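You operate a simulated robot arm through the tools that you are given. There is no shell and no other tool.

You run a simulated two-armed robot. Do the job below in one go: nothing can be reset, and whatever is moved stays where it is left.

## Task
Put the towel and the green pod from the box in the basket.
Fine: hold the box still while you lift and shut its lid. Set down upright: what you pick out.
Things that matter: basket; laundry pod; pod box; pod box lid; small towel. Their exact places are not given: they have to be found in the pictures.

Only the result counts: the job must be done as asked and must still hold three seconds after the hand-in. Knocking over, shifting, dropping, spilling or breaking anything else fails it. Lids that push on must go on centred and level and be pressed home; caps that screw on are set level and turned clockwise until they are tight. Flat cloth is picked up by pressing the open fingertips on it (5 to 10 N) and closing them slowly along it; thin cloth reads only 2 to 8 mm in the jaws.

## Robot
Two 7-joint arms with two-finger parallel grippers on one trunk, on a base that moves. Base frame: it is fixed to the floor where the robot stands at the start and does not move with it; the origin is under the middle of the robot, x ahead of it, y to its left, z up. Readings come in mm, degrees, newtons and seconds.
The left shoulder is at the start at [50, 158, 1183], the right one opposite. With the tool pointing down near the work surface each hand reaches from about 100 to 640 mm from the robot's upright axis, wherever it stands, measured 20 degrees to its own side. Places, roughly: basket [600, 300, 800]; pod box lid [700, -200, 900]. Payload 3.91 kg a hand.
Tool frame (each hand has its own): the origin (TCP) lies between the finger pads and is the grasp point; the fingertips stand 30 mm ahead of it; z points along the fingers, y is the line along which they close. The gripper opens to 110 mm. The fingers are 20 mm wide and 10 mm thick; the gripper's body (48 by 112 mm) begins 55 mm behind the TCP.
Orientation is that of the tool frame in the base frame, as [roll, pitch, yaw] about the fixed x, y, z axes, in that order (R = Rz(yaw) Ry(pitch) Rx(roll)). With the fingers straight down and closing along the base's y, the tool's x points along the base's -x, its y along +y and its z along -z.

## Interface
- The arms move only by the tool drive_tool. It takes "left_deltas", "right_deltas" or both (then of equal length, played together; a hand with none holds still); each is a list of rows, each an object (a shift or turn left out is 0, a gripper value left out holds the last) with "jaw": the closure, from 0 (fully open) to 1 (shut); "linear": the shift along the tool's x, y, z in mm, a list of three; "angular": the turn, a rotation vector about the tool's x, y, z in degrees, a list of three. In form: [{"jaw": jaw, "linear": [x, y, z], "angular": [ax, ay, az]}, ...]. A call has 1 to 20 rows; each row is the pose to reach, as a shift and turn from the pose commanded when the call began, along the tool's axes at that moment. A row lasts 0.2 s, in which the tool goes at most 50 mm and 8.6 degrees; a call with a longer step from one row to the next is refused whole, and so is a gripper value outside its range. A pose out of reach is approached as far as the arm can. The call stops where the force on the tool passes 70 N (or 10 N more than at its start, if that is more) or the arm is blocked; 0.2 s more then pass. The fingers move at their own pace (about 153 mm/s each) and stop on an object; they squeeze with about 37 N. The grip force told is the motor's: it shows also when the fingers shut on nothing. Time passes only in rows, and 0.2 s behind the last, so rows that repeat a pose let the fingers close. It gives the time, the measured TCP pose, the force on the tool (base axes), the opening and the grip force at its end, in the units of the frame above (readings bear some noise), with the torque about the TCP (base axes, N m) and any sound that the robot's microphone picked up.
- Cameras (640 x 400 px; columns grow to the right, rows downward): "scene" is now at [128.1, -14.5, 1324]; the picture's right is [-0.18, -0.98, 0.00], its down [-0.52, 0.09, -0.85] and it looks along [0.84, -0.15, -0.52] (base axes); focal length 214 px, centre (320, 200). "left" rides on the left gripper at [72, -17, -103] in its tool frame; the picture's right is [0.23, 0.97, 0.00], its down [-0.76, 0.18, -0.62] and it looks along [-0.61, 0.14, 0.78] (tool axes); focal length 222 px, centre (320, 200). "right" rides on the right gripper at [72, 17, -103] in its tool frame; the picture's right is [-0.23, 0.97, 0.00], its down [-0.76, -0.18, -0.62] and it looks along [-0.61, -0.14, 0.78] (tool axes); focal length 222 px, centre (320, 200).
- capture(camera): a new picture of that camera. It takes no simulated time.
- raise_lower(by): slides the trunk up (or, below 0, down) by that many mm; the arms and the scene camera ride with it, the base frame stays. It gives what a move gives, with no picture.
- roll_base(legs): drives the robot by 1 to 6 legs, each [ahead, turn to the left] in mm and degrees, along the robot's own axes; the way and the turn of a leg run together, so that a leg with both is an arc; at most 1500 mm and 180 degrees a leg. The arms and the cameras ride along, it lands a little off, and it stops where it bumps. It gives what a move gives.
- aim_head(pan, tilt): turns the head with the scene camera to pan (to the left, within 80 degrees either way) and tilt (down, from -29 to 69), counted from straight ahead of the robot. It gives what a move gives.
- measure_at(camera, pixels): for up to 12 pixels [column, row] of the newest picture of that camera ("zoom" is the newest enlarged one), the place [x, y, z] in the base frame of the surface seen there, good to about 2 mm. It takes no simulated time.
- close_up(camera, box): a new picture of the part [left, top, right, bottom] of that camera's present view, enlarged. It takes no simulated time.
- job_done(): hands the job in; it is judged then, once.

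Open the grippers and draw the arms clear of the work before you hand the job in, unless the task says otherwise.

The tools are called after ">>>" as a command line: name --argument value ..., lists and objects as JSON in quotes. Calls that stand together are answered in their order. drive_tool: Moves the arms, as the interface text tells. Its arguments: {"type":"object","properties":{"left_deltas":{"type":"array","items":{"type":"object","properties":{"jaw":{"type":"number"},"linear":{"type":"array","items":{"type":"number"}},"angular":{"type":"array","items":{"type":"number"}}}}},"right_deltas":{"type":"array","items":{"type":"object","properties":{"jaw":{"type":"number"},"linear":{"type":"array","items":{"type":"number"}},"angular":{"type":"array","items":{"type":"number"}}}}}},"required":[]} The other tools are called the same way: raise_lower (by) moves the trunk up or down; roll_base (legs) drives the base; aim_head (pan, tilt) turns the head that bears the scene camera; capture (camera) takes a picture; measure_at (camera, pixels) gives the place of the surface under pixels of a picture; close_up (camera, box) takes an enlarged picture of a part of a camera's view; job_done () hands the job in.

At the start:

```text
time_s: 0.0
left_eef_pos: [390.7, 106.6, 1225.5]
left_ee_rot: [-179.9, 0.1, -180.0]
left_ft_force: [-0.5, -0.2, 0.3]
left_torque: [0.0, 0.0, -0.02]
left_grip_width: 110.0
left_finger_force: 0.0
right_eef_pos: [243.5, -138.8, 1235.6]
right_ee_rot: [179.9, 0.0, 180.0]
right_ft_force: [0.3, 0.5, -0.1]
right_torque: [-0.03, -0.02, -0.03]
right_grip_width: 110.1
right_finger_force: 0.1
trunk travel left (down, up): [-425.0, 57.0]
robot x, y, heading: [0.1, -0.1, -0.1]
head pan, tilt (commanded): [-10.3, 31.7]
```

scene: 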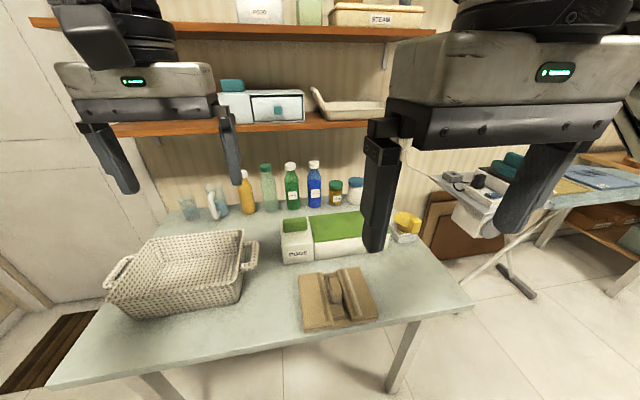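
right: 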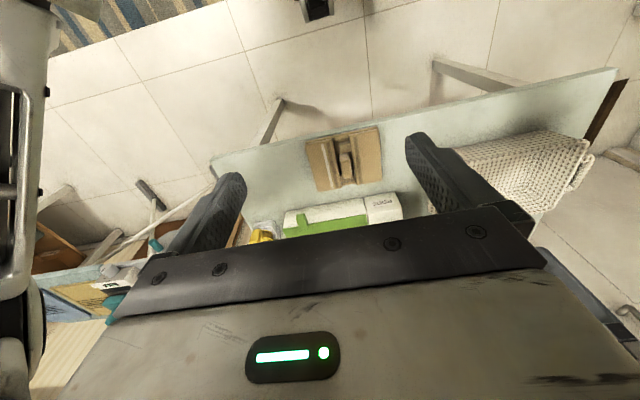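
left: 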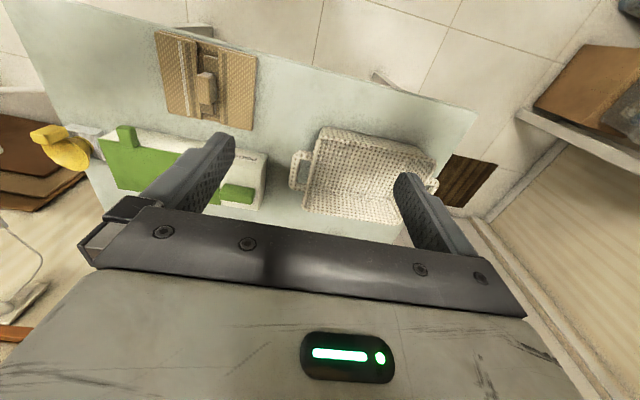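

The scene shows the basket at about (185,275), the white/green box near (320,240) and a brown towel-like item near (338,298). I enlarge these parts to look closer.

>>> close_up --camera "scene" --box '[250, 180, 430, 340]'

>>> close_up --camera "left" --box '[20, 20, 280, 220]'

>>> close_up --camera "right" --box '[220, 110, 440, 250]'

```text
2.50 times, centred on (340, 260) of scene
```

zoom: 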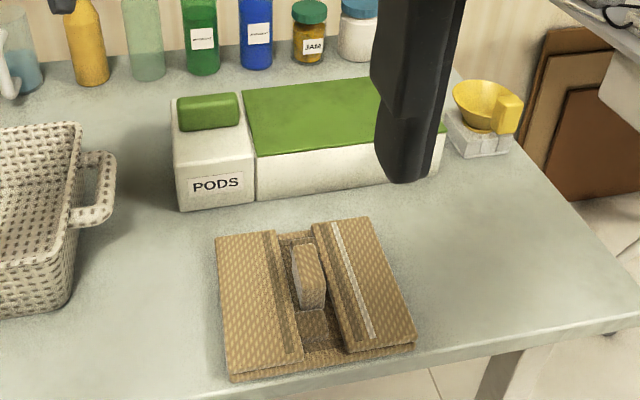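

```text
2.00 times, centred on (150, 120) of left
```

zoom: 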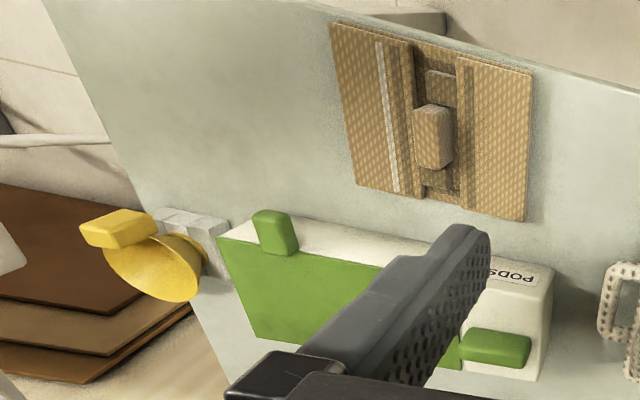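

```text
2.86 times, centred on (330, 180) of right
```

zoom: 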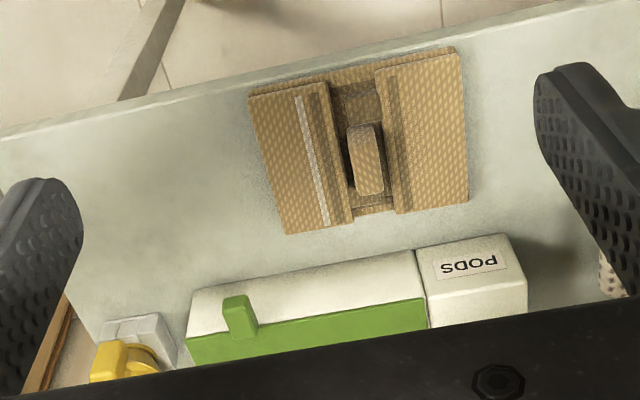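

The box seems to have a fixed "PODS" part with a green block and a long part with a green lid and a tab. I measure key points on the zoomed and scene views.

>>> close_up --camera "scene" --box '[270, 190, 430, 290]'

>>> measure_at --camera "zoom" --pixels '[[90, 190], [50, 100], [130, 110], [60, 270], [165, 280], [190, 120], [160, 95], [200, 190], [380, 100], [170, 200], [200, 250], [380, 240]]'

>>> measure_at --camera "scene" --pixels '[[280, 226], [306, 224], [284, 264], [310, 260], [310, 217], [360, 212], [340, 240], [400, 240], [395, 260], [318, 270], [280, 280], [420, 290]]'

```text
4.00 times, centred on (350, 240) of scene
```

zoom: 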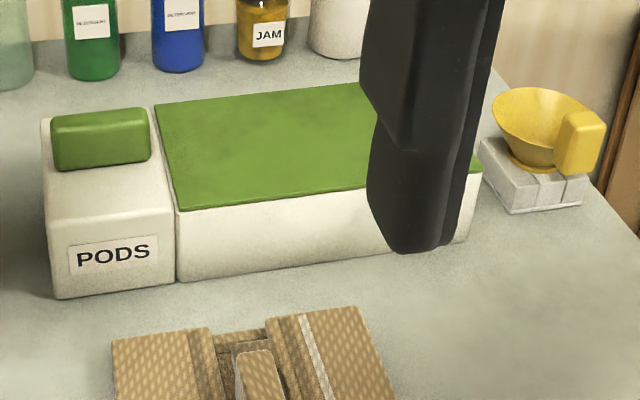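

```text
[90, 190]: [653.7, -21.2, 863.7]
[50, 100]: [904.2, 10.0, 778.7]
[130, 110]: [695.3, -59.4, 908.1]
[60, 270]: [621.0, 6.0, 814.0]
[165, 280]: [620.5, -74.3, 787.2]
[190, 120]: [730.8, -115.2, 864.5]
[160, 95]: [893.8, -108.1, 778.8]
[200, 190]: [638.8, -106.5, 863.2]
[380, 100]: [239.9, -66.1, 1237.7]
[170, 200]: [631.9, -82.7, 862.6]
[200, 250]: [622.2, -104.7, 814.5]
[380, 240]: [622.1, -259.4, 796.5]
```

```text
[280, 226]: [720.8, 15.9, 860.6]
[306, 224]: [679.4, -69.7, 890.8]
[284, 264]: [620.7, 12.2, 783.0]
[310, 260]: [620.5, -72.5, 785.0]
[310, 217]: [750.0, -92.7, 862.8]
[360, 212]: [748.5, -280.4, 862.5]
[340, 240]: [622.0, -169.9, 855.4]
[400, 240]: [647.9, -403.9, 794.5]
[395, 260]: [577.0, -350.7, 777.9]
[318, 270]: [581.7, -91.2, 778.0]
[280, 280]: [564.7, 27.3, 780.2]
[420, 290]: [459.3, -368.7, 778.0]
```

The table is at z≈778 and the box top at z≈863; the right gripper hides the lid's right end. I move the right hand sideways and take a new scene picture.

>>> drive_tool --right_deltas '[{"jaw": 0, "linear": [0, -45, 0]}, {"jaw": 0, "linear": [0, -90, 0]}, {"jaw": 0, "linear": [0, -135, 0]}, {"jaw": 0, "linear": [0, -180, 0]}, {"jaw": 0, "linear": [0, -220, 0]}]'

>>> aim_head --pan -10 --tilt 40

>>> capture --camera "scene"

>>> close_up --camera "scene" --box '[260, 130, 430, 250]'

>>> capture --camera "right"

```text
time_s: 1.2
left_eef_pos: [390.3, 105.8, 1226.1]
left_ee_rot: [-179.9, 0.0, -179.9]
left_ft_force: [0.1, -0.8, 0.2]
left_torque: [0.01, -0.01, 0.01]
left_grip_width: 110.2
left_finger_force: 0.1
right_eef_pos: [270.2, -333.9, 1222.4]
right_ee_rot: [179.9, 0.1, 179.9]
right_ft_force: [0.0, 1.1, -0.4]
right_torque: [0.0, -0.02, 0.03]
right_grip_width: 109.8
right_finger_force: 0.0
right hand out of reach, approached as far as the arm can: row 4, 5
trunk travel left (down, up): [-425.0, 57.0]
robot x, y, heading: [1.7, -0.9, 0.3]
head pan, tilt (commanded): [-10.3, 31.7]
```

```text
time_s: 1.9
left_eef_pos: [390.0, 105.0, 1226.8]
left_ee_rot: [-179.9, 0.2, -179.9]
left_ft_force: [0.4, 0.9, 0.1]
left_torque: [-0.01, 0.01, 0.01]
left_grip_width: 109.9
left_finger_force: 0.1
right_eef_pos: [270.9, -332.1, 1221.0]
right_ee_rot: [179.9, 0.0, 180.0]
right_ft_force: [-0.3, 0.5, 0.3]
right_torque: [0.0, 0.02, 0.03]
right_grip_width: 109.9
right_finger_force: 0.1
trunk travel left (down, up): [-425.0, 57.0]
robot x, y, heading: [1.7, -2.0, 0.2]
head pan, tilt (commanded): [-10.0, 40.0]
```

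```text
taken
```

scene: 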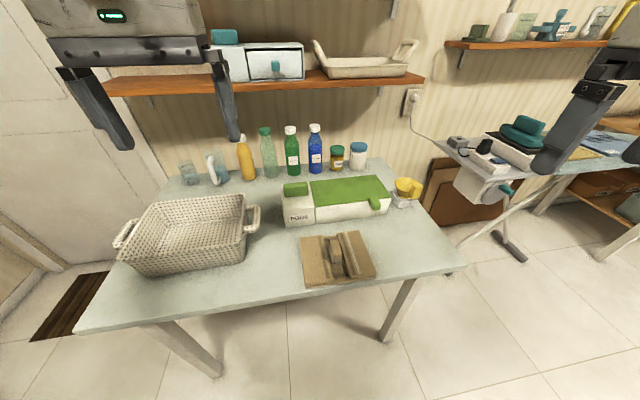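

```text
3.33 times, centred on (345, 190) of scene
```

zoom: 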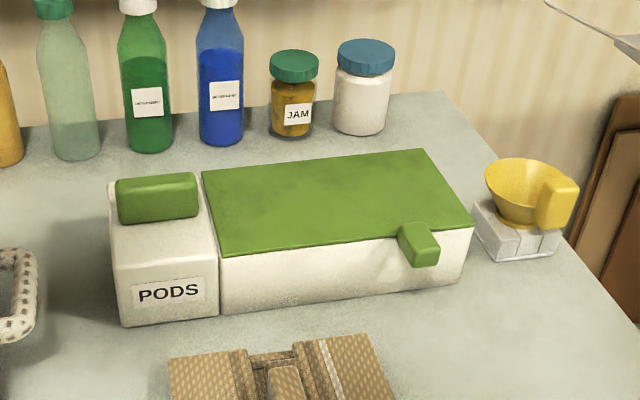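

```text
taken
```

right: 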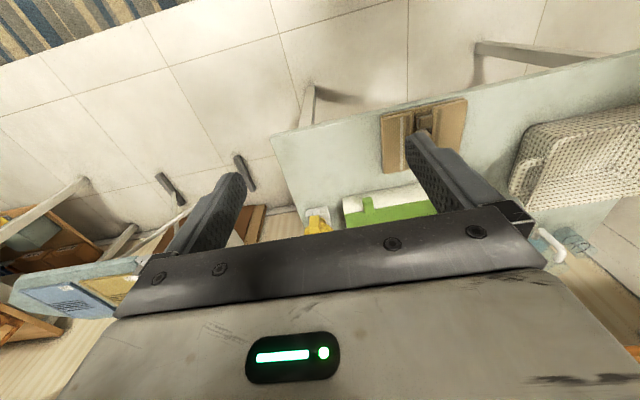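

The lid's tab at zoom (418,245) overhangs the front edge at the right, so the hinge is likely at the back. I measure the lid, tab and knob in the zoomed view.

>>> measure_at --camera "zoom" --pixels '[[205, 175], [225, 252], [420, 153], [470, 222], [402, 230], [430, 235], [418, 228], [418, 255], [437, 250], [412, 262], [460, 260], [130, 190]]'

>>> measure_at --camera "zoom" --pixels '[[190, 185], [155, 182], [155, 205], [125, 218], [193, 212], [120, 200], [112, 230], [210, 235], [122, 322], [215, 310], [455, 282], [500, 250]]'

```text
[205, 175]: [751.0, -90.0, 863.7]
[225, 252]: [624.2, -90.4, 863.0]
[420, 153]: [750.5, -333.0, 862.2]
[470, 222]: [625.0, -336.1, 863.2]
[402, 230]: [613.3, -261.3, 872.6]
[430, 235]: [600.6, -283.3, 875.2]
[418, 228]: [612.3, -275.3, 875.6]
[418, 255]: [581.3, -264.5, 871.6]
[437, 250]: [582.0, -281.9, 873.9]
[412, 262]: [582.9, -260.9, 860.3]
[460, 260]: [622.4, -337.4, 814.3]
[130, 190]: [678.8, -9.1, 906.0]
```

```text
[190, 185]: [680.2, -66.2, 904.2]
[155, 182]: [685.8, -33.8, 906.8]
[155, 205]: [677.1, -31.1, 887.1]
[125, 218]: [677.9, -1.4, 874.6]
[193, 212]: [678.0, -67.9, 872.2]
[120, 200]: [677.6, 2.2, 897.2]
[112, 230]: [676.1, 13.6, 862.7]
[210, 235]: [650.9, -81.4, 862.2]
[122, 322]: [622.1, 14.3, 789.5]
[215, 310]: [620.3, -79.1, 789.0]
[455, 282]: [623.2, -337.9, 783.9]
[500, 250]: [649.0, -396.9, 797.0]
```

The lid spans x 624–750, y −82…−337, with the tab at about [595,−272,866]; the knob on the fixed part is at about [690,−33,885]. Now I measure the table's edge, the basket and the towel in the scene picture.

>>> measure_at --camera "scene" --pixels '[[90, 326], [200, 308], [300, 290], [380, 278], [460, 262], [128, 250], [246, 262], [245, 200], [150, 205], [135, 275], [190, 240], [185, 230]]'

>>> close_up --camera "scene" --box '[100, 170, 280, 290]'

>>> close_up --camera "scene" --box '[285, 220, 390, 295]'

>>> measure_at --camera "zoom" --pixels '[[100, 120], [220, 100], [290, 90], [420, 75], [545, 310], [120, 370], [300, 120], [310, 200], [330, 260], [270, 150], [380, 180], [180, 200]]'

```text
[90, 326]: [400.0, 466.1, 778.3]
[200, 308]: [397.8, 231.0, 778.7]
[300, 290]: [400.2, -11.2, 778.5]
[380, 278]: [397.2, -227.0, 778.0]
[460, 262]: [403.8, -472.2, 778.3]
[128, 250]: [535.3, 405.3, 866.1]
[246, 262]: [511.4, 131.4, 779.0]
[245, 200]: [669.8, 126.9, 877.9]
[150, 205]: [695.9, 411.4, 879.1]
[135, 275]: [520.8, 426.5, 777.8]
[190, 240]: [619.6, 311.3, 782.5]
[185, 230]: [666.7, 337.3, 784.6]
```

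```text
3.33 times, centred on (190, 230) of scene
```

zoom: 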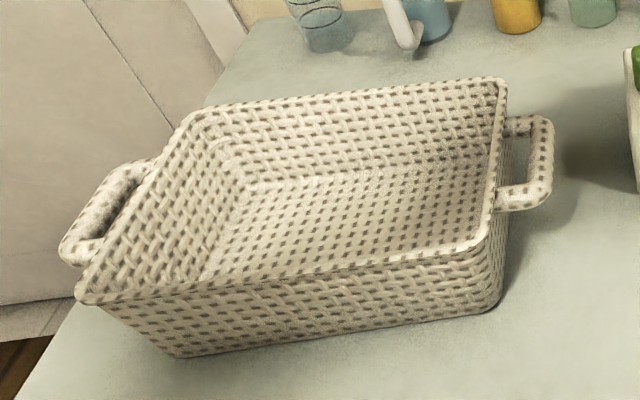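

```text
5.33 times, centred on (338, 258) of scene
```

zoom: 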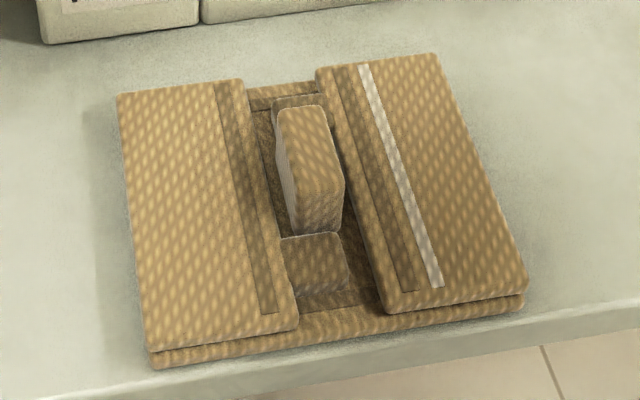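

```text
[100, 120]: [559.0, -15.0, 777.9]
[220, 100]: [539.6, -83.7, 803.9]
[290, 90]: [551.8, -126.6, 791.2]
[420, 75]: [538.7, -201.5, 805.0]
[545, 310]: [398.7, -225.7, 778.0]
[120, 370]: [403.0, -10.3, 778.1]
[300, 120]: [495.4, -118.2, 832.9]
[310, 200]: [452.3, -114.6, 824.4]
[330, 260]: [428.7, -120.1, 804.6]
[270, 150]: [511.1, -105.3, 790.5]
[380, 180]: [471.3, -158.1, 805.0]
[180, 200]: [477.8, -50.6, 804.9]
```

The table's front edge is at x≈400, the basket spans y≈127–420, and the towel has a standing ridge at about [475,−116], top z≈833. Before driving nearer I look down to see the base and the table legs.

>>> aim_head --pan 0 --tilt 69

>>> capture --camera "scene"

```text
time_s: 2.8
left_eef_pos: [390.0, 104.0, 1226.1]
left_ee_rot: [-179.9, 0.1, -180.0]
left_ft_force: [0.0, 0.1, -0.8]
left_torque: [-0.03, -0.03, 0.01]
left_grip_width: 110.0
left_finger_force: 0.1
right_eef_pos: [270.8, -334.0, 1220.5]
right_ee_rot: [180.0, 0.1, -180.0]
right_ft_force: [0.1, -0.2, 0.1]
right_torque: [0.05, -0.01, -0.02]
right_grip_width: 110.1
right_finger_force: 0.1
trunk travel left (down, up): [-425.0, 57.0]
robot x, y, heading: [3.7, 1.3, -0.2]
head pan, tilt (commanded): [0.0, 68.8]
```

```text
taken
```

scene: 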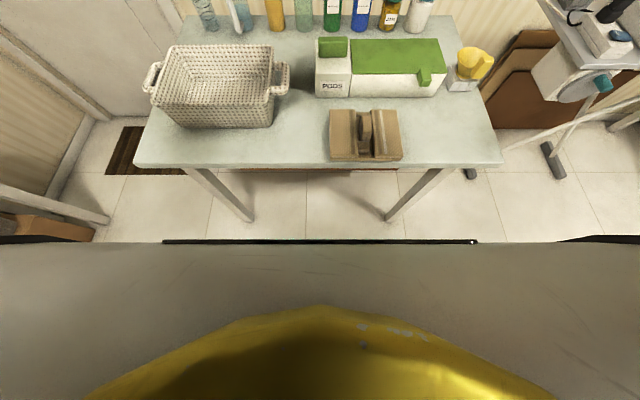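

The picture shows my own body's front edge at row ~241 and the table legs meeting the floor near (250,218) and (388,218). I measure those.

>>> measure_at --camera "scene" --pixels '[[320, 245], [320, 241], [200, 260], [320, 300], [250, 218], [388, 218], [320, 236], [220, 190], [430, 185], [140, 180], [540, 170], [320, 200]]'

```text
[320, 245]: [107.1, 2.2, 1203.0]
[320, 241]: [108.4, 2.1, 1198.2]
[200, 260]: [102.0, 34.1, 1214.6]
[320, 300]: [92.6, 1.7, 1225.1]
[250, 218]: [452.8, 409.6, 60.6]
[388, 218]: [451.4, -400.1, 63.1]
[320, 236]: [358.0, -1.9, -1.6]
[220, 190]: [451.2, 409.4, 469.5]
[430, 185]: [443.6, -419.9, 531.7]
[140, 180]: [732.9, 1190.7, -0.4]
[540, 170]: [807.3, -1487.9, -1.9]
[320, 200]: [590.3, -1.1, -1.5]
```

Floor shows only from x≈358 on, hidden below by my chest, so I can't see how far the base sticks out. I tip the right hand backward to look at the base with its camera.

>>> drive_tool --right_deltas '[{"linear": [-30, 0, 0], "angular": [0, 8, 0]}, {"linear": [-60, 0, 0], "angular": [0, 16, 0]}, {"linear": [-90, 0, 0], "angular": [0, 24, 0]}, {"linear": [-100, 0, 0], "angular": [0, 32, 0]}, {"linear": [-100, 0, 0], "angular": [0, 40, 0]}, {"linear": [-100, 0, 0], "angular": [0, 48, 0]}]'

>>> capture --camera "right"

```text
time_s: 4.2
left_eef_pos: [391.2, 104.4, 1226.6]
left_ee_rot: [-179.9, -0.1, -179.9]
left_ft_force: [0.5, 0.4, -0.5]
left_torque: [0.01, 0.02, 0.01]
left_grip_width: 109.9
left_finger_force: 0.0
right_eef_pos: [343.0, -280.5, 1148.0]
right_ee_rot: [179.8, -47.9, -179.9]
right_ft_force: [0.6, 0.3, -0.2]
right_torque: [0.0, -0.01, 0.01]
right_grip_width: 109.8
right_finger_force: 0.1
right hand out of reach, approached as far as the arm can: row 4, 5, 6
trunk travel left (down, up): [-425.0, 57.0]
robot x, y, heading: [-0.7, 1.1, -0.2]
head pan, tilt (commanded): [0.0, 68.8]
```

```text
taken
```

right: 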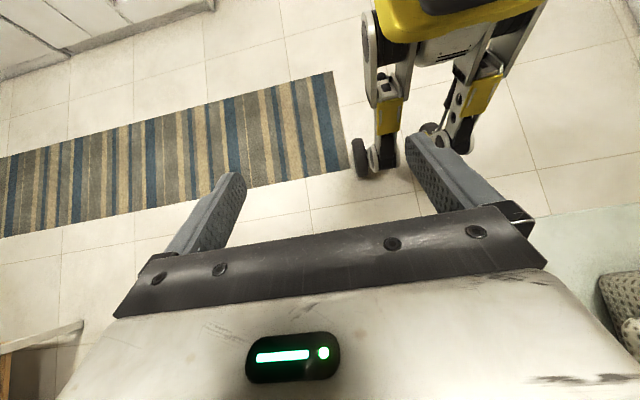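

The base stands on wheeled legs, at (370,150) and (450,130). I measure their forward extent.

>>> measure_at --camera "right" --pixels '[[360, 155], [380, 160], [355, 172], [385, 170], [392, 165], [440, 140], [430, 128], [450, 145], [368, 60], [400, 30], [450, 55], [480, 80]]'

```text
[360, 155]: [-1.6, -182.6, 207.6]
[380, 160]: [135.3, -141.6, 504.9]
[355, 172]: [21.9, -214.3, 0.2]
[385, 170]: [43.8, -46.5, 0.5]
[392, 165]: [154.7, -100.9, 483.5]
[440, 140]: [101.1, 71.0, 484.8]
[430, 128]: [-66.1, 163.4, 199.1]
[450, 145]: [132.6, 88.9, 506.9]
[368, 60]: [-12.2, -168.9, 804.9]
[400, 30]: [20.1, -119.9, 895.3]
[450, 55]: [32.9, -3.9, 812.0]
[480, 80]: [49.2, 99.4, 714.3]
```

The base is slim: its knees reach only to x≈155 at z≈500, so driving about 180 mm ahead is clear of the table and its legs. First I bring the right hand upright again and check the shelf's position.

>>> drive_tool --right_deltas '[{"angular": [0, -8, 0]}, {"angular": [0, -16, 0]}, {"angular": [0, -24, 0]}, {"angular": [0, -32, 0]}, {"angular": [0, -40, 0]}, {"angular": [0, -48, 0]}]' --left_deltas '[{"linear": [15, 10, 0]}, {"linear": [30, 20, 0]}, {"linear": [45, 30, 0]}, {"linear": [60, 40, 0]}, {"linear": [60, 40, 0]}, {"linear": [60, 40, 0]}]'

>>> aim_head --pan -5 --tilt 25

>>> capture --camera "scene"

```text
time_s: 5.6
left_eef_pos: [331.2, 145.1, 1228.1]
left_ee_rot: [-179.9, 0.2, -179.8]
left_ft_force: [1.0, -0.4, -0.3]
left_torque: [0.02, 0.03, -0.01]
left_grip_width: 110.0
left_finger_force: 0.1
right_eef_pos: [343.9, -279.1, 1148.0]
right_ee_rot: [179.9, 0.3, 180.0]
right_ft_force: [0.8, 0.5, -0.1]
right_torque: [0.0, -0.01, 0.02]
right_grip_width: 110.0
right_finger_force: 0.0
trunk travel left (down, up): [-425.0, 57.0]
robot x, y, heading: [2.0, 1.5, 0.0]
head pan, tilt (commanded): [0.0, 68.8]
```

```text
time_s: 6.7
left_eef_pos: [331.3, 145.1, 1227.8]
left_ee_rot: [-179.9, 0.1, -179.9]
left_ft_force: [-1.9, -0.3, -0.1]
left_torque: [-0.01, 0.02, -0.01]
left_grip_width: 110.2
left_finger_force: 0.1
right_eef_pos: [343.3, -278.7, 1149.0]
right_ee_rot: [179.9, 0.0, -180.0]
right_ft_force: [0.5, 0.6, -0.1]
right_torque: [-0.04, 0.02, -0.01]
right_grip_width: 109.8
right_finger_force: 0.1
trunk travel left (down, up): [-425.0, 57.0]
robot x, y, heading: [-0.4, -1.1, -0.0]
head pan, tilt (commanded): [-5.0, 25.0]
```

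```text
taken
```

scene: 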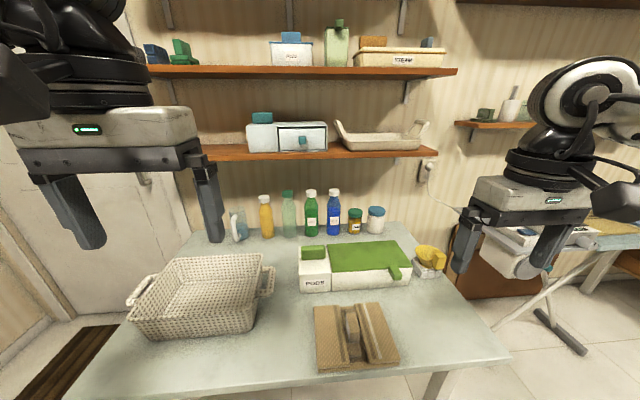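

I measure the shelf edges and the bottles to know the free room behind the box.

>>> measure_at --camera "scene" --pixels '[[230, 155], [310, 155], [430, 153], [250, 72], [450, 72], [335, 215], [310, 215], [375, 222], [300, 140], [350, 140], [370, 300], [264, 230]]'

```text
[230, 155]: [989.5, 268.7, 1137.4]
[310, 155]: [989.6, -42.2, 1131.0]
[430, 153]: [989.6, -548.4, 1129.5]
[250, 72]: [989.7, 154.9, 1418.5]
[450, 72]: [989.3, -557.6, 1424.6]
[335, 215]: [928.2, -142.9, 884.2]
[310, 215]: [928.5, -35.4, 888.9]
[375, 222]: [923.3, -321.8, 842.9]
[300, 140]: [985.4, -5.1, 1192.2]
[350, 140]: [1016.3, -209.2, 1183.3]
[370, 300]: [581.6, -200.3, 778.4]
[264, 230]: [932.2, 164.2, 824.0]
```

Shelves start at x≈990 and the bottles at x≈925, so there is room. I drive 180 mm ahead.

>>> roll_base --legs '[[180, 0]]'

>>> aim_head --pan -5 --tilt 50

>>> capture --camera "scene"

>>> capture --camera "right"

>>> capture --camera "left"

```text
time_s: 8.2
left_eef_pos: [511.7, 144.0, 1227.2]
left_ee_rot: [-179.8, 0.0, 180.0]
left_ft_force: [-0.1, 0.0, 0.0]
left_torque: [-0.02, 0.04, 0.0]
left_grip_width: 109.9
left_finger_force: 0.1
right_eef_pos: [522.5, -280.6, 1149.1]
right_ee_rot: [180.0, 0.0, 179.8]
right_ft_force: [0.1, -0.4, 0.4]
right_torque: [-0.03, 0.02, 0.0]
right_grip_width: 110.2
right_finger_force: 0.0
trunk travel left (down, up): [-425.0, 57.0]
robot x, y, heading: [182.3, 1.6, -0.3]
head pan, tilt (commanded): [-5.0, 25.0]
```

```text
time_s: 9.1
left_eef_pos: [512.1, 144.4, 1227.8]
left_ee_rot: [-179.9, 0.2, 180.0]
left_ft_force: [-0.7, 0.2, -0.1]
left_torque: [-0.01, -0.01, -0.02]
left_grip_width: 109.9
left_finger_force: 0.1
right_eef_pos: [522.5, -280.9, 1148.2]
right_ee_rot: [179.9, 0.1, 179.8]
right_ft_force: [0.0, 1.0, 0.7]
right_torque: [-0.01, 0.02, 0.03]
right_grip_width: 109.9
right_finger_force: 0.1
trunk travel left (down, up): [-425.0, 57.0]
robot x, y, heading: [179.3, -1.1, -0.2]
head pan, tilt (commanded): [-5.0, 50.0]
```

```text
taken
```

scene: 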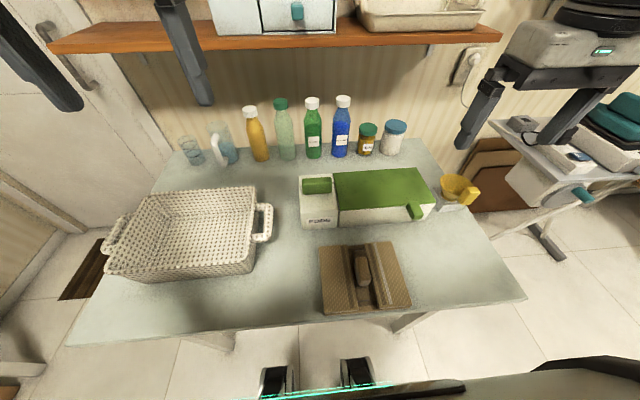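

```text
taken
```

right: 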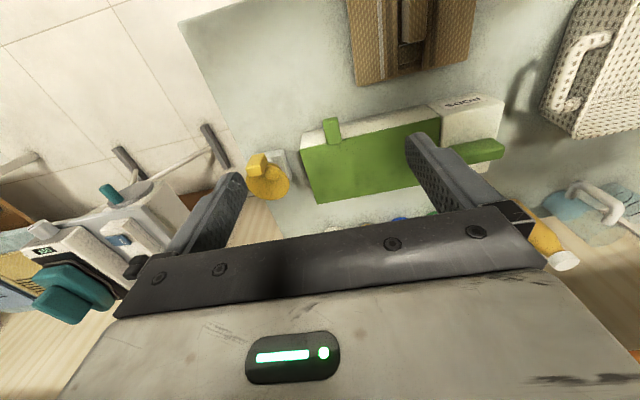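

```text
taken
```

left: 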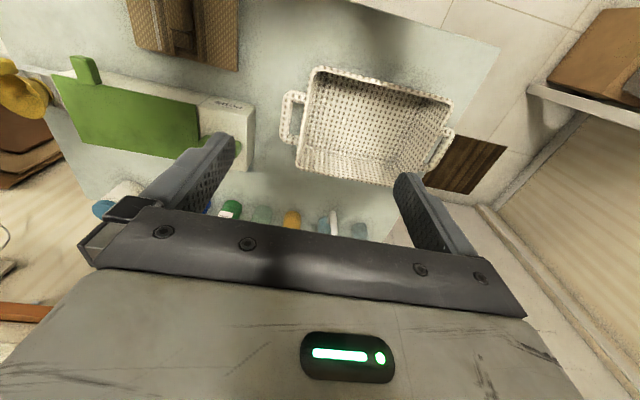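

I'm now at x≈180 with all in reach. I zoom on the basket from the left hand's camera and measure its inside.

>>> close_up --camera "left" --box '[270, 50, 470, 200]'

>>> measure_at --camera "zoom" --pixels '[[150, 60], [580, 170], [430, 410], [100, 360], [330, 240], [180, 130], [500, 200], [420, 330], [170, 320], [60, 230], [30, 170], [300, 90]]'

>>> close_up --camera "scene" --box '[90, 170, 290, 295]'

>>> measure_at --camera "zoom" --pixels '[[110, 75], [530, 65], [520, 305], [60, 330], [170, 90], [300, 75], [200, 280], [190, 170], [480, 200], [470, 250], [400, 130], [300, 250]]'

```text
2.67 times, centred on (370, 125) of left
```

zoom: 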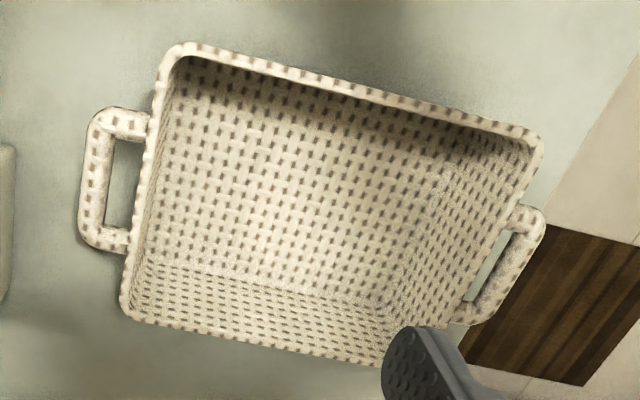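

```text
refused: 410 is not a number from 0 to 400
```

```text
3.20 times, centred on (190, 232) of scene
```

zoom: 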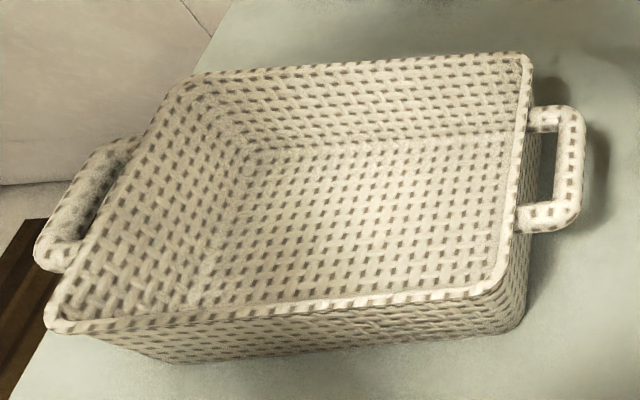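

```text
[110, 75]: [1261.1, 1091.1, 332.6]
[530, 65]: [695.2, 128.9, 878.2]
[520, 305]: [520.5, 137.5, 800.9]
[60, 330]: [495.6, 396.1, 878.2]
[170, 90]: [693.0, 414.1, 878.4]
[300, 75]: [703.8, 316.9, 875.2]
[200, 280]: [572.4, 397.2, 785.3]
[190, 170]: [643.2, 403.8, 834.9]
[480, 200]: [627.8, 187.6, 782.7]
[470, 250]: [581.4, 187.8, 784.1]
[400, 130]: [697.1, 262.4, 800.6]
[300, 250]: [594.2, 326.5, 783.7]
```

Rim height is ≈878 and the floor ≈783. I retake the left zoom and measure the rim corners and the floor corners.

>>> close_up --camera "left" --box '[270, 50, 470, 200]'

>>> measure_at --camera "zoom" --pixels '[[175, 50], [540, 150], [520, 200], [127, 310], [150, 130], [350, 90], [170, 280], [180, 150], [250, 150], [390, 290], [400, 200], [230, 260]]'

>>> measure_at --camera "zoom" --pixels '[[155, 270], [165, 180], [175, 120], [210, 100], [430, 170], [420, 230], [375, 300], [300, 285], [250, 345], [200, 300], [100, 120], [90, 230]]'

```text
2.67 times, centred on (370, 125) of left
```

zoom: 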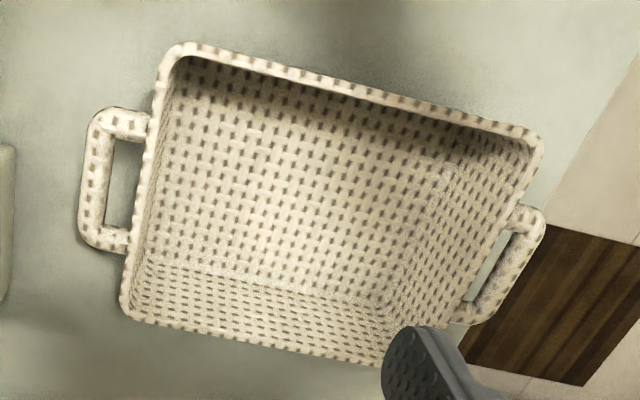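

```text
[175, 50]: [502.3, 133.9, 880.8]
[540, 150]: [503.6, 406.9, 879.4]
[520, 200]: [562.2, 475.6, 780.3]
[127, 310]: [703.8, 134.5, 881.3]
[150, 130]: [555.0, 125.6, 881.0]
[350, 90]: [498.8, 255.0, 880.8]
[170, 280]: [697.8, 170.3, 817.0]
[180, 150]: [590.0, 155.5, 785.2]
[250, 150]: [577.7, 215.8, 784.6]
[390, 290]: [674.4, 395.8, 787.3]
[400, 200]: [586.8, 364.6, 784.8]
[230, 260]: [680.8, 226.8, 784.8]
```

```text
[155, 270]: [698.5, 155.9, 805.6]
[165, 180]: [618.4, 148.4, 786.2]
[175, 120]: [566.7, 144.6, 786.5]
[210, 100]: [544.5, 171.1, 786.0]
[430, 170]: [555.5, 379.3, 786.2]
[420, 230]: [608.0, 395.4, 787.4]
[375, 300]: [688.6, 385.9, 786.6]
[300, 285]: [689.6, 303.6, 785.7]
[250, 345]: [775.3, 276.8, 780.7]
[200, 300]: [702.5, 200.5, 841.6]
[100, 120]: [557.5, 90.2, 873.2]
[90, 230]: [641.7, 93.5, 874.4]
```

The basket's inside floor spans x≈515–690, y≈145–395 at z≈785. I move the left hand over the towel's ridge and shift the right hand aside a bit.

>>> drive_tool --left_deltas '[{"jaw": 0, "linear": [5, -40, 10]}, {"jaw": 0, "linear": [10, -80, 25]}, {"jaw": 0, "linear": [15, -120, 45]}, {"jaw": 0, "linear": [20, -160, 70]}, {"jaw": 0, "linear": [28, -195, 95]}, {"jaw": 0, "linear": [33, -230, 120]}, {"jaw": 0, "linear": [37, -260, 145]}, {"jaw": 0, "linear": [37, -260, 180]}]' --right_deltas '[{"jaw": 0, "linear": [0, -20, 0]}, {"jaw": 0, "linear": [0, -40, 0]}, {"jaw": 0, "linear": [0, -60, 0]}, {"jaw": 0, "linear": [0, -80, 0]}, {"jaw": 0, "linear": [0, -100, 0]}, {"jaw": 0, "linear": [0, -110, 0]}, {"jaw": 0, "linear": [0, -110, 0]}, {"jaw": 0, "linear": [0, -110, 0]}]'

>>> capture --camera "left"

>>> capture --camera "scene"

```text
time_s: 10.9
left_eef_pos: [474.7, -114.1, 1048.3]
left_ee_rot: [-179.8, 0.0, 179.9]
left_ft_force: [0.4, 0.4, 0.3]
left_torque: [-0.01, 0.01, 0.02]
left_grip_width: 110.2
left_finger_force: 0.0
right_eef_pos: [522.1, -388.6, 1149.0]
right_ee_rot: [-179.9, 0.0, 179.7]
right_ft_force: [-0.6, 0.5, 1.0]
right_torque: [-0.03, 0.0, 0.0]
right_grip_width: 110.1
right_finger_force: 0.0
trunk travel left (down, up): [-425.0, 57.0]
robot x, y, heading: [178.9, 1.0, -0.3]
head pan, tilt (commanded): [-5.0, 50.0]
```

```text
taken
```

left: 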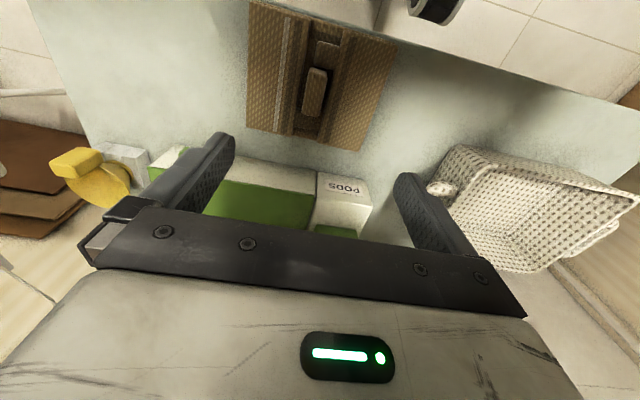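

```text
taken
```

scene: 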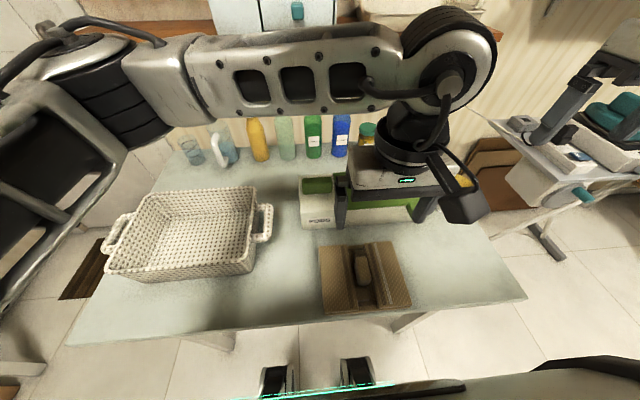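

The left hand is above the towel, whose ridge shows at (315,93) in the left view. I zoom on it from both cameras and measure the ridge and the trough.

>>> close_up --camera "left" --box '[235, 0, 405, 160]'

>>> measure_at --camera "zoom" --pixels '[[310, 180], [300, 250], [280, 270], [315, 275], [330, 180], [345, 200], [260, 250], [350, 280], [360, 120], [240, 300], [340, 60], [300, 320]]'

>>> close_up --camera "scene" --box '[310, 230, 420, 320]'

>>> measure_at --camera "zoom" --pixels '[[260, 120], [320, 120], [290, 160], [300, 220], [330, 240], [240, 200], [370, 250], [310, 300], [350, 320], [260, 280], [200, 220], [430, 260]]'

```text
2.50 times, centred on (320, 80) of left
```

zoom: 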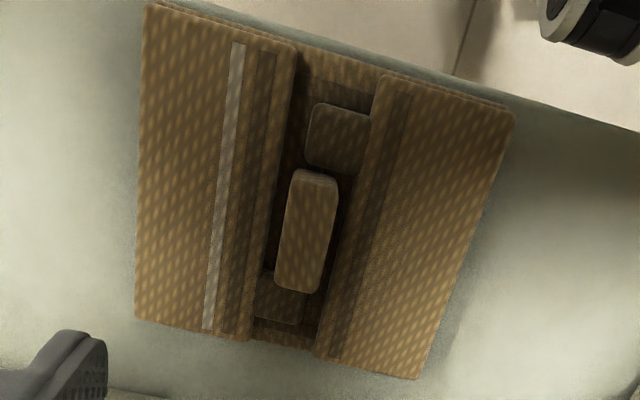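

```text
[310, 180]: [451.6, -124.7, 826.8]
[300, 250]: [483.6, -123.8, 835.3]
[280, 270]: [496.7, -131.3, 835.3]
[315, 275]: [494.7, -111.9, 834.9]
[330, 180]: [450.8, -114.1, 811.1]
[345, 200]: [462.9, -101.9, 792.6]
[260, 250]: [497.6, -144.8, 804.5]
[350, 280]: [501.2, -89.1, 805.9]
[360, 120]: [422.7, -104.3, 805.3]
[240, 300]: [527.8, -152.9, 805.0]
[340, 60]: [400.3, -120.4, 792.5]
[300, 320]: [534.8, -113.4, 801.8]
```

```text
4.44 times, centred on (365, 275) of scene
```

zoom: 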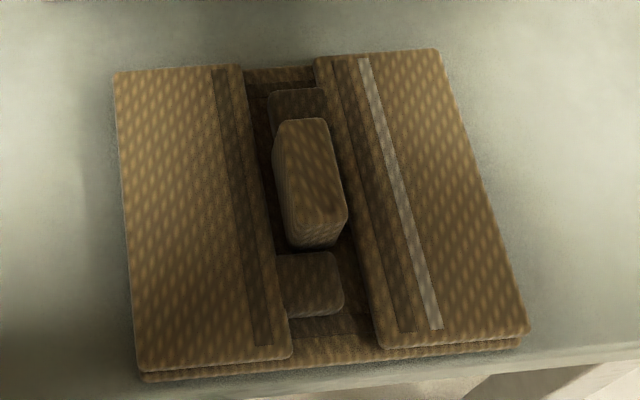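

```text
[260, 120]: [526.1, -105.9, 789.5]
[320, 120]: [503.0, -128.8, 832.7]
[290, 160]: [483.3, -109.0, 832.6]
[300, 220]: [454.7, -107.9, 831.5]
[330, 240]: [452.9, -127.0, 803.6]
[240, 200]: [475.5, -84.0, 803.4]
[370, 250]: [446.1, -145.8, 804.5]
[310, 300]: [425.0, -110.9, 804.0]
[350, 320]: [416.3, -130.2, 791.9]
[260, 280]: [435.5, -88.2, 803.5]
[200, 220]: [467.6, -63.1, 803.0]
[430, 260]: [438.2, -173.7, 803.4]
```

The ridge spans x 452–504, y −107…−130, top z≈834, with flaps at z≈804. I lower the left hand so that the fingertips stop just above the flaps (TCP z≈838), jaws half closed.

>>> drive_tool --left_deltas '[{"jaw": 0.45, "linear": [-3, -4.4, 40]}, {"jaw": 0.45, "linear": [-3, -4.4, 80]}, {"jaw": 0.45, "linear": [-3, -4.4, 120]}, {"jaw": 0.45, "linear": [-3, -4.4, 155]}, {"jaw": 0.45, "linear": [-3, -4.4, 180]}, {"jaw": 0.45, "linear": [-3, -4.4, 180]}]'

>>> capture --camera "left"

>>> capture --camera "scene"

```text
time_s: 12.3
left_eef_pos: [479.9, -122.9, 867.5]
left_ee_rot: [-180.0, 0.1, 179.9]
left_ft_force: [0.0, -0.6, 0.1]
left_torque: [0.0, -0.02, 0.05]
left_grip_width: 60.6
left_finger_force: 0.0
right_eef_pos: [521.0, -389.4, 1148.4]
right_ee_rot: [179.9, 0.0, 179.8]
right_ft_force: [0.4, -0.2, 0.1]
right_torque: [0.03, -0.03, 0.03]
right_grip_width: 110.1
right_finger_force: 0.0
trunk travel left (down, up): [-425.0, 57.0]
robot x, y, heading: [181.2, 0.6, -0.2]
head pan, tilt (commanded): [-5.0, 50.0]
```

```text
taken
```

left: 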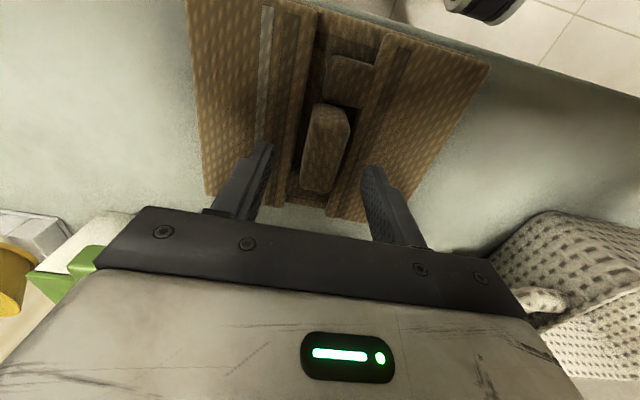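

```text
taken
```

scene: 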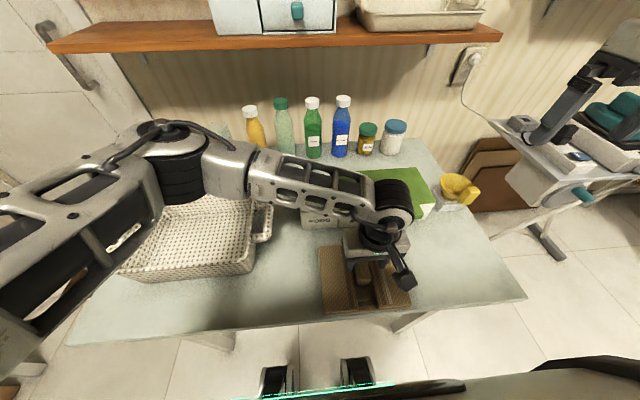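

The ridge is between the fingers (fingers at (258,165) and (375,190), ridge at (322,148)). I go down the last 30 mm and close slowly.

>>> drive_tool --left_deltas '[{"jaw": 0.45, "linear": [1, 3, 15]}, {"jaw": 0.45, "linear": [1, 3, 30]}, {"jaw": 0.45, "linear": [1, 3, 30]}, {"jaw": 0.6, "linear": [1, 3, 30]}, {"jaw": 0.75, "linear": [1, 3, 30]}, {"jaw": 0.9, "linear": [1, 3, 30]}, {"jaw": 1.0, "linear": [1, 3, 30]}, {"jaw": 1.0, "linear": [1, 3, 30]}]'

>>> close_up --camera "left" --box '[180, 0, 480, 250]'

```text
time_s: 14.1
left_eef_pos: [477.4, -118.3, 838.5]
left_ee_rot: [-179.9, 0.1, 179.8]
left_ft_force: [-0.8, -0.5, -0.4]
left_torque: [0.02, -0.13, -0.06]
left_grip_width: 25.5
left_finger_force: 37.2
right_eef_pos: [521.5, -389.7, 1146.7]
right_ee_rot: [179.9, 0.0, 179.8]
right_ft_force: [-0.3, -0.5, -0.1]
right_torque: [-0.01, -0.01, -0.03]
right_grip_width: 109.8
right_finger_force: 0.1
trunk travel left (down, up): [-425.0, 57.0]
robot x, y, heading: [182.1, 4.8, -0.1]
head pan, tilt (commanded): [-5.0, 50.0]
```

```text
1.60 times, centred on (330, 125) of left
```

zoom: 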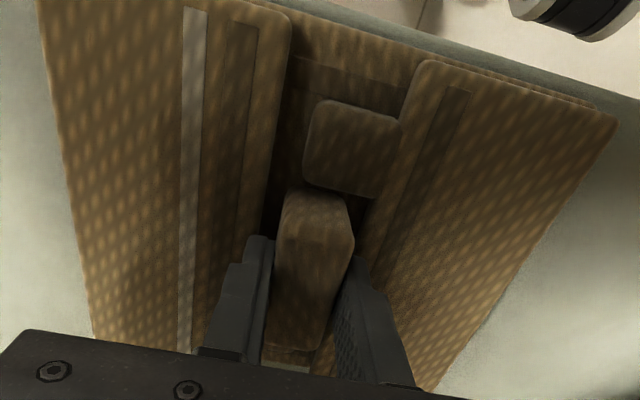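

The ridge is gripped at 25.5 mm. I lift the towel slowly and check.

>>> drive_tool --left_deltas '[{"jaw": 1, "linear": [0, 0, -10]}, {"jaw": 1, "linear": [0, 0, -25]}, {"jaw": 1, "linear": [0, 0, -45]}, {"jaw": 1, "linear": [0, 0, -70]}, {"jaw": 1, "linear": [0, 0, -95]}, {"jaw": 1, "linear": [0, 0, -120]}, {"jaw": 1, "linear": [0, 0, -145]}, {"jaw": 1, "linear": [0, 0, -165]}, {"jaw": 1, "linear": [0, 0, -165]}]'

>>> capture --camera "scene"

>>> capture --camera "left"

```text
time_s: 16.1
left_eef_pos: [475.7, -116.0, 1003.5]
left_ee_rot: [179.9, 0.1, 179.9]
left_ft_force: [0.6, 0.6, -2.1]
left_torque: [0.0, 0.01, -0.01]
left_grip_width: 25.6
left_finger_force: 36.9
right_eef_pos: [521.4, -390.0, 1149.1]
right_ee_rot: [179.9, 0.0, 179.9]
right_ft_force: [0.0, 0.6, 0.3]
right_torque: [0.0, 0.01, 0.0]
right_grip_width: 109.8
right_finger_force: 0.0
trunk travel left (down, up): [-425.0, 57.0]
robot x, y, heading: [180.9, -1.0, -0.1]
head pan, tilt (commanded): [-5.0, 50.0]
```

```text
taken
```

scene: 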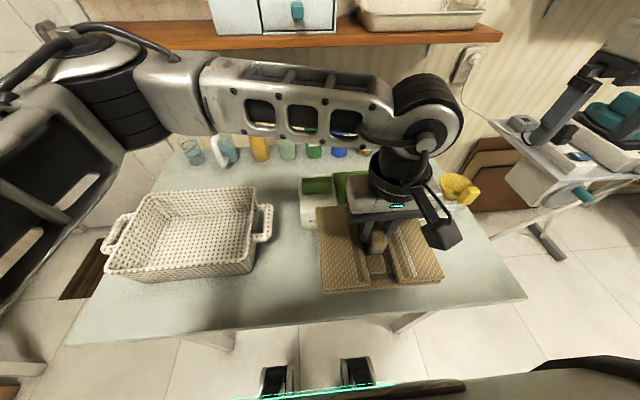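

```text
taken
```

left: 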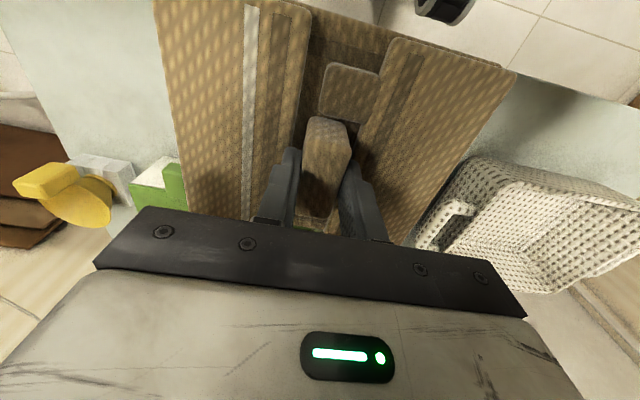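

The towel hangs level in the hand. I measure its edges to plan where it will lie in the basket.

>>> measure_at --camera "scene" --pixels '[[321, 222], [325, 288], [440, 278], [430, 215], [340, 212], [324, 280], [436, 272], [322, 215], [330, 210], [418, 222], [326, 292], [442, 283]]'

>>> measure_at --camera "left" --pixels '[[157, 10], [170, 100], [185, 195], [512, 75], [480, 130], [430, 210], [300, 8], [395, 45], [495, 72], [280, 30], [400, 100], [220, 205]]'

```text
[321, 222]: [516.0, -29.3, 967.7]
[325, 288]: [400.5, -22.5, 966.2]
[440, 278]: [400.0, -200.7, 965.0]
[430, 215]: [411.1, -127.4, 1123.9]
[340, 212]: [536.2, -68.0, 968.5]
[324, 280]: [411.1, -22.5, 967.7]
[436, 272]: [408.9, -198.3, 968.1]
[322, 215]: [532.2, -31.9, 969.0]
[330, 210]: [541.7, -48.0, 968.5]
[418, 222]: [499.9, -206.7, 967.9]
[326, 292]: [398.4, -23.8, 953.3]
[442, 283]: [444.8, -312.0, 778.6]
```

```text
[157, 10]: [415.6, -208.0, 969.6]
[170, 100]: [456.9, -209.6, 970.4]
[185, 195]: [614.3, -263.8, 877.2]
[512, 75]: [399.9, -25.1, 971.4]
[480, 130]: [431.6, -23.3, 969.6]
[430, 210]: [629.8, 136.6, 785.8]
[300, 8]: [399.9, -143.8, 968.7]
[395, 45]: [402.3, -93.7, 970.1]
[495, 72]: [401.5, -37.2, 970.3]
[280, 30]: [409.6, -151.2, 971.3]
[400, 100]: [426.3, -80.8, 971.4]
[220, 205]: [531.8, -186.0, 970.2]
```

The towel spans −78…+67 mm in x and ±94 mm in y about the TCP, with its bottom ~60 mm below. I carry it over the basket to TCP [608, 291].

>>> drive_tool --left_deltas '[{"jaw": 1, "linear": [-5, 15, -10]}, {"jaw": 1, "linear": [-15, 45, -20]}, {"jaw": 1, "linear": [-28, 85, -20]}, {"jaw": 1, "linear": [-41, 125, -20]}, {"jaw": 1, "linear": [-54, 165, -20]}, {"jaw": 1, "linear": [-67, 205, -20]}, {"jaw": 1, "linear": [-80, 245, -20]}, {"jaw": 1, "linear": [-93, 285, -20]}, {"jaw": 1, "linear": [-106, 325, -20]}, {"jaw": 1, "linear": [-119, 365, -20]}, {"jaw": 1, "linear": [-128, 393, -20]}, {"jaw": 1, "linear": [-132, 407, -20]}, {"jaw": 1, "linear": [-132, 407, -20]}]'

>>> capture --camera "scene"

>>> capture --camera "left"

```text
time_s: 18.9
left_eef_pos: [611.2, 294.0, 1023.9]
left_ee_rot: [-179.9, 0.0, -179.9]
left_ft_force: [-0.4, 0.3, -2.3]
left_torque: [0.01, -0.02, -0.02]
left_grip_width: 25.4
left_finger_force: 36.9
right_eef_pos: [522.7, -389.5, 1149.6]
right_ee_rot: [179.9, 0.0, 179.8]
right_ft_force: [-0.2, -0.1, -0.2]
right_torque: [0.01, 0.01, 0.01]
right_grip_width: 110.0
right_finger_force: 0.1
trunk travel left (down, up): [-425.0, 57.0]
robot x, y, heading: [178.6, 2.0, -0.4]
head pan, tilt (commanded): [-5.0, 50.0]
```

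```text
taken
```

scene: 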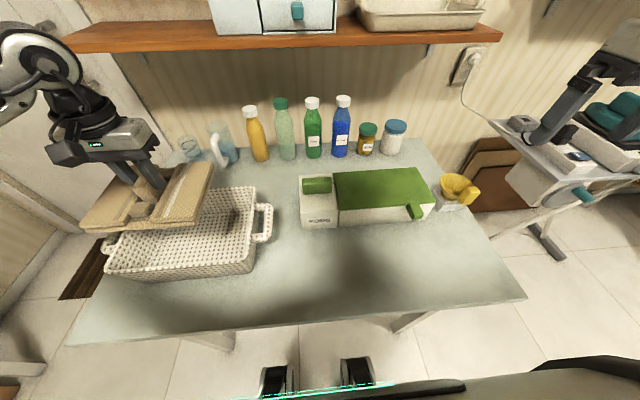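

```text
taken
```

left: 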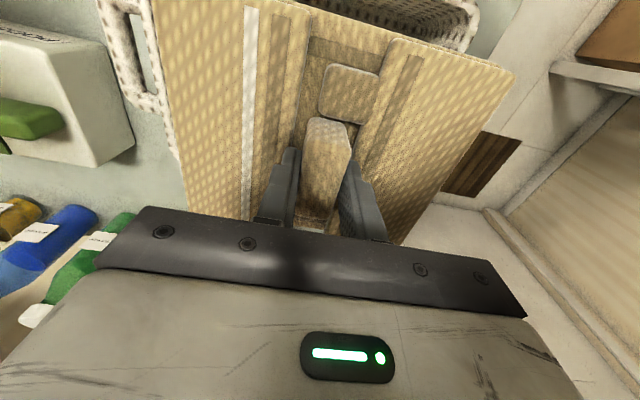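

The towel is over the basket at TCP (611,294). I lower until its bottom is just above the rim and then check the gaps.

>>> drive_tool --left_deltas '[{"jaw": 1, "linear": [2, -2, 20]}, {"jaw": 1, "linear": [2, -2, 45]}, {"jaw": 1, "linear": [2, -2, 68]}, {"jaw": 1, "linear": [2, -2, 68]}]'

>>> aim_head --pan 25 --tilt 50

>>> capture --camera "scene"

>>> capture --camera "left"

```text
time_s: 19.9
left_eef_pos: [606.6, 286.9, 956.1]
left_ee_rot: [-179.9, 0.2, 179.9]
left_ft_force: [0.6, 0.8, -1.5]
left_torque: [-0.01, 0.01, -0.03]
left_grip_width: 25.6
left_finger_force: 36.5
right_eef_pos: [521.2, -388.4, 1149.9]
right_ee_rot: [179.9, 0.0, 179.8]
right_ft_force: [-0.1, 0.3, 0.2]
right_torque: [-0.01, -0.02, 0.02]
right_grip_width: 109.9
right_finger_force: 0.0
trunk travel left (down, up): [-425.0, 57.0]
robot x, y, heading: [181.3, 0.3, -0.1]
head pan, tilt (commanded): [-5.0, 50.0]
```

```text
time_s: 20.9
left_eef_pos: [608.3, 287.9, 956.8]
left_ee_rot: [-180.0, 0.1, 179.9]
left_ft_force: [-0.1, 0.4, -2.5]
left_torque: [-0.02, 0.01, 0.02]
left_grip_width: 25.5
left_finger_force: 37.0
right_eef_pos: [522.7, -388.8, 1149.0]
right_ee_rot: [179.9, 0.0, 179.8]
right_ft_force: [-0.2, 0.0, -0.7]
right_torque: [-0.04, -0.01, 0.0]
right_grip_width: 109.9
right_finger_force: 0.0
trunk travel left (down, up): [-425.0, 57.0]
robot x, y, heading: [178.6, -2.9, -0.2]
head pan, tilt (commanded): [25.0, 50.0]
```

```text
taken
```

scene: 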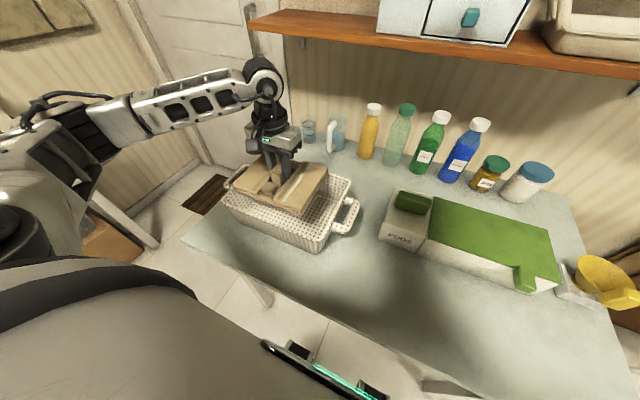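

```text
taken
```

left: 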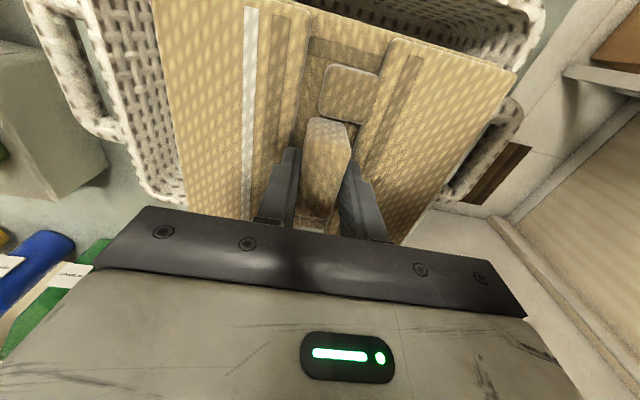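

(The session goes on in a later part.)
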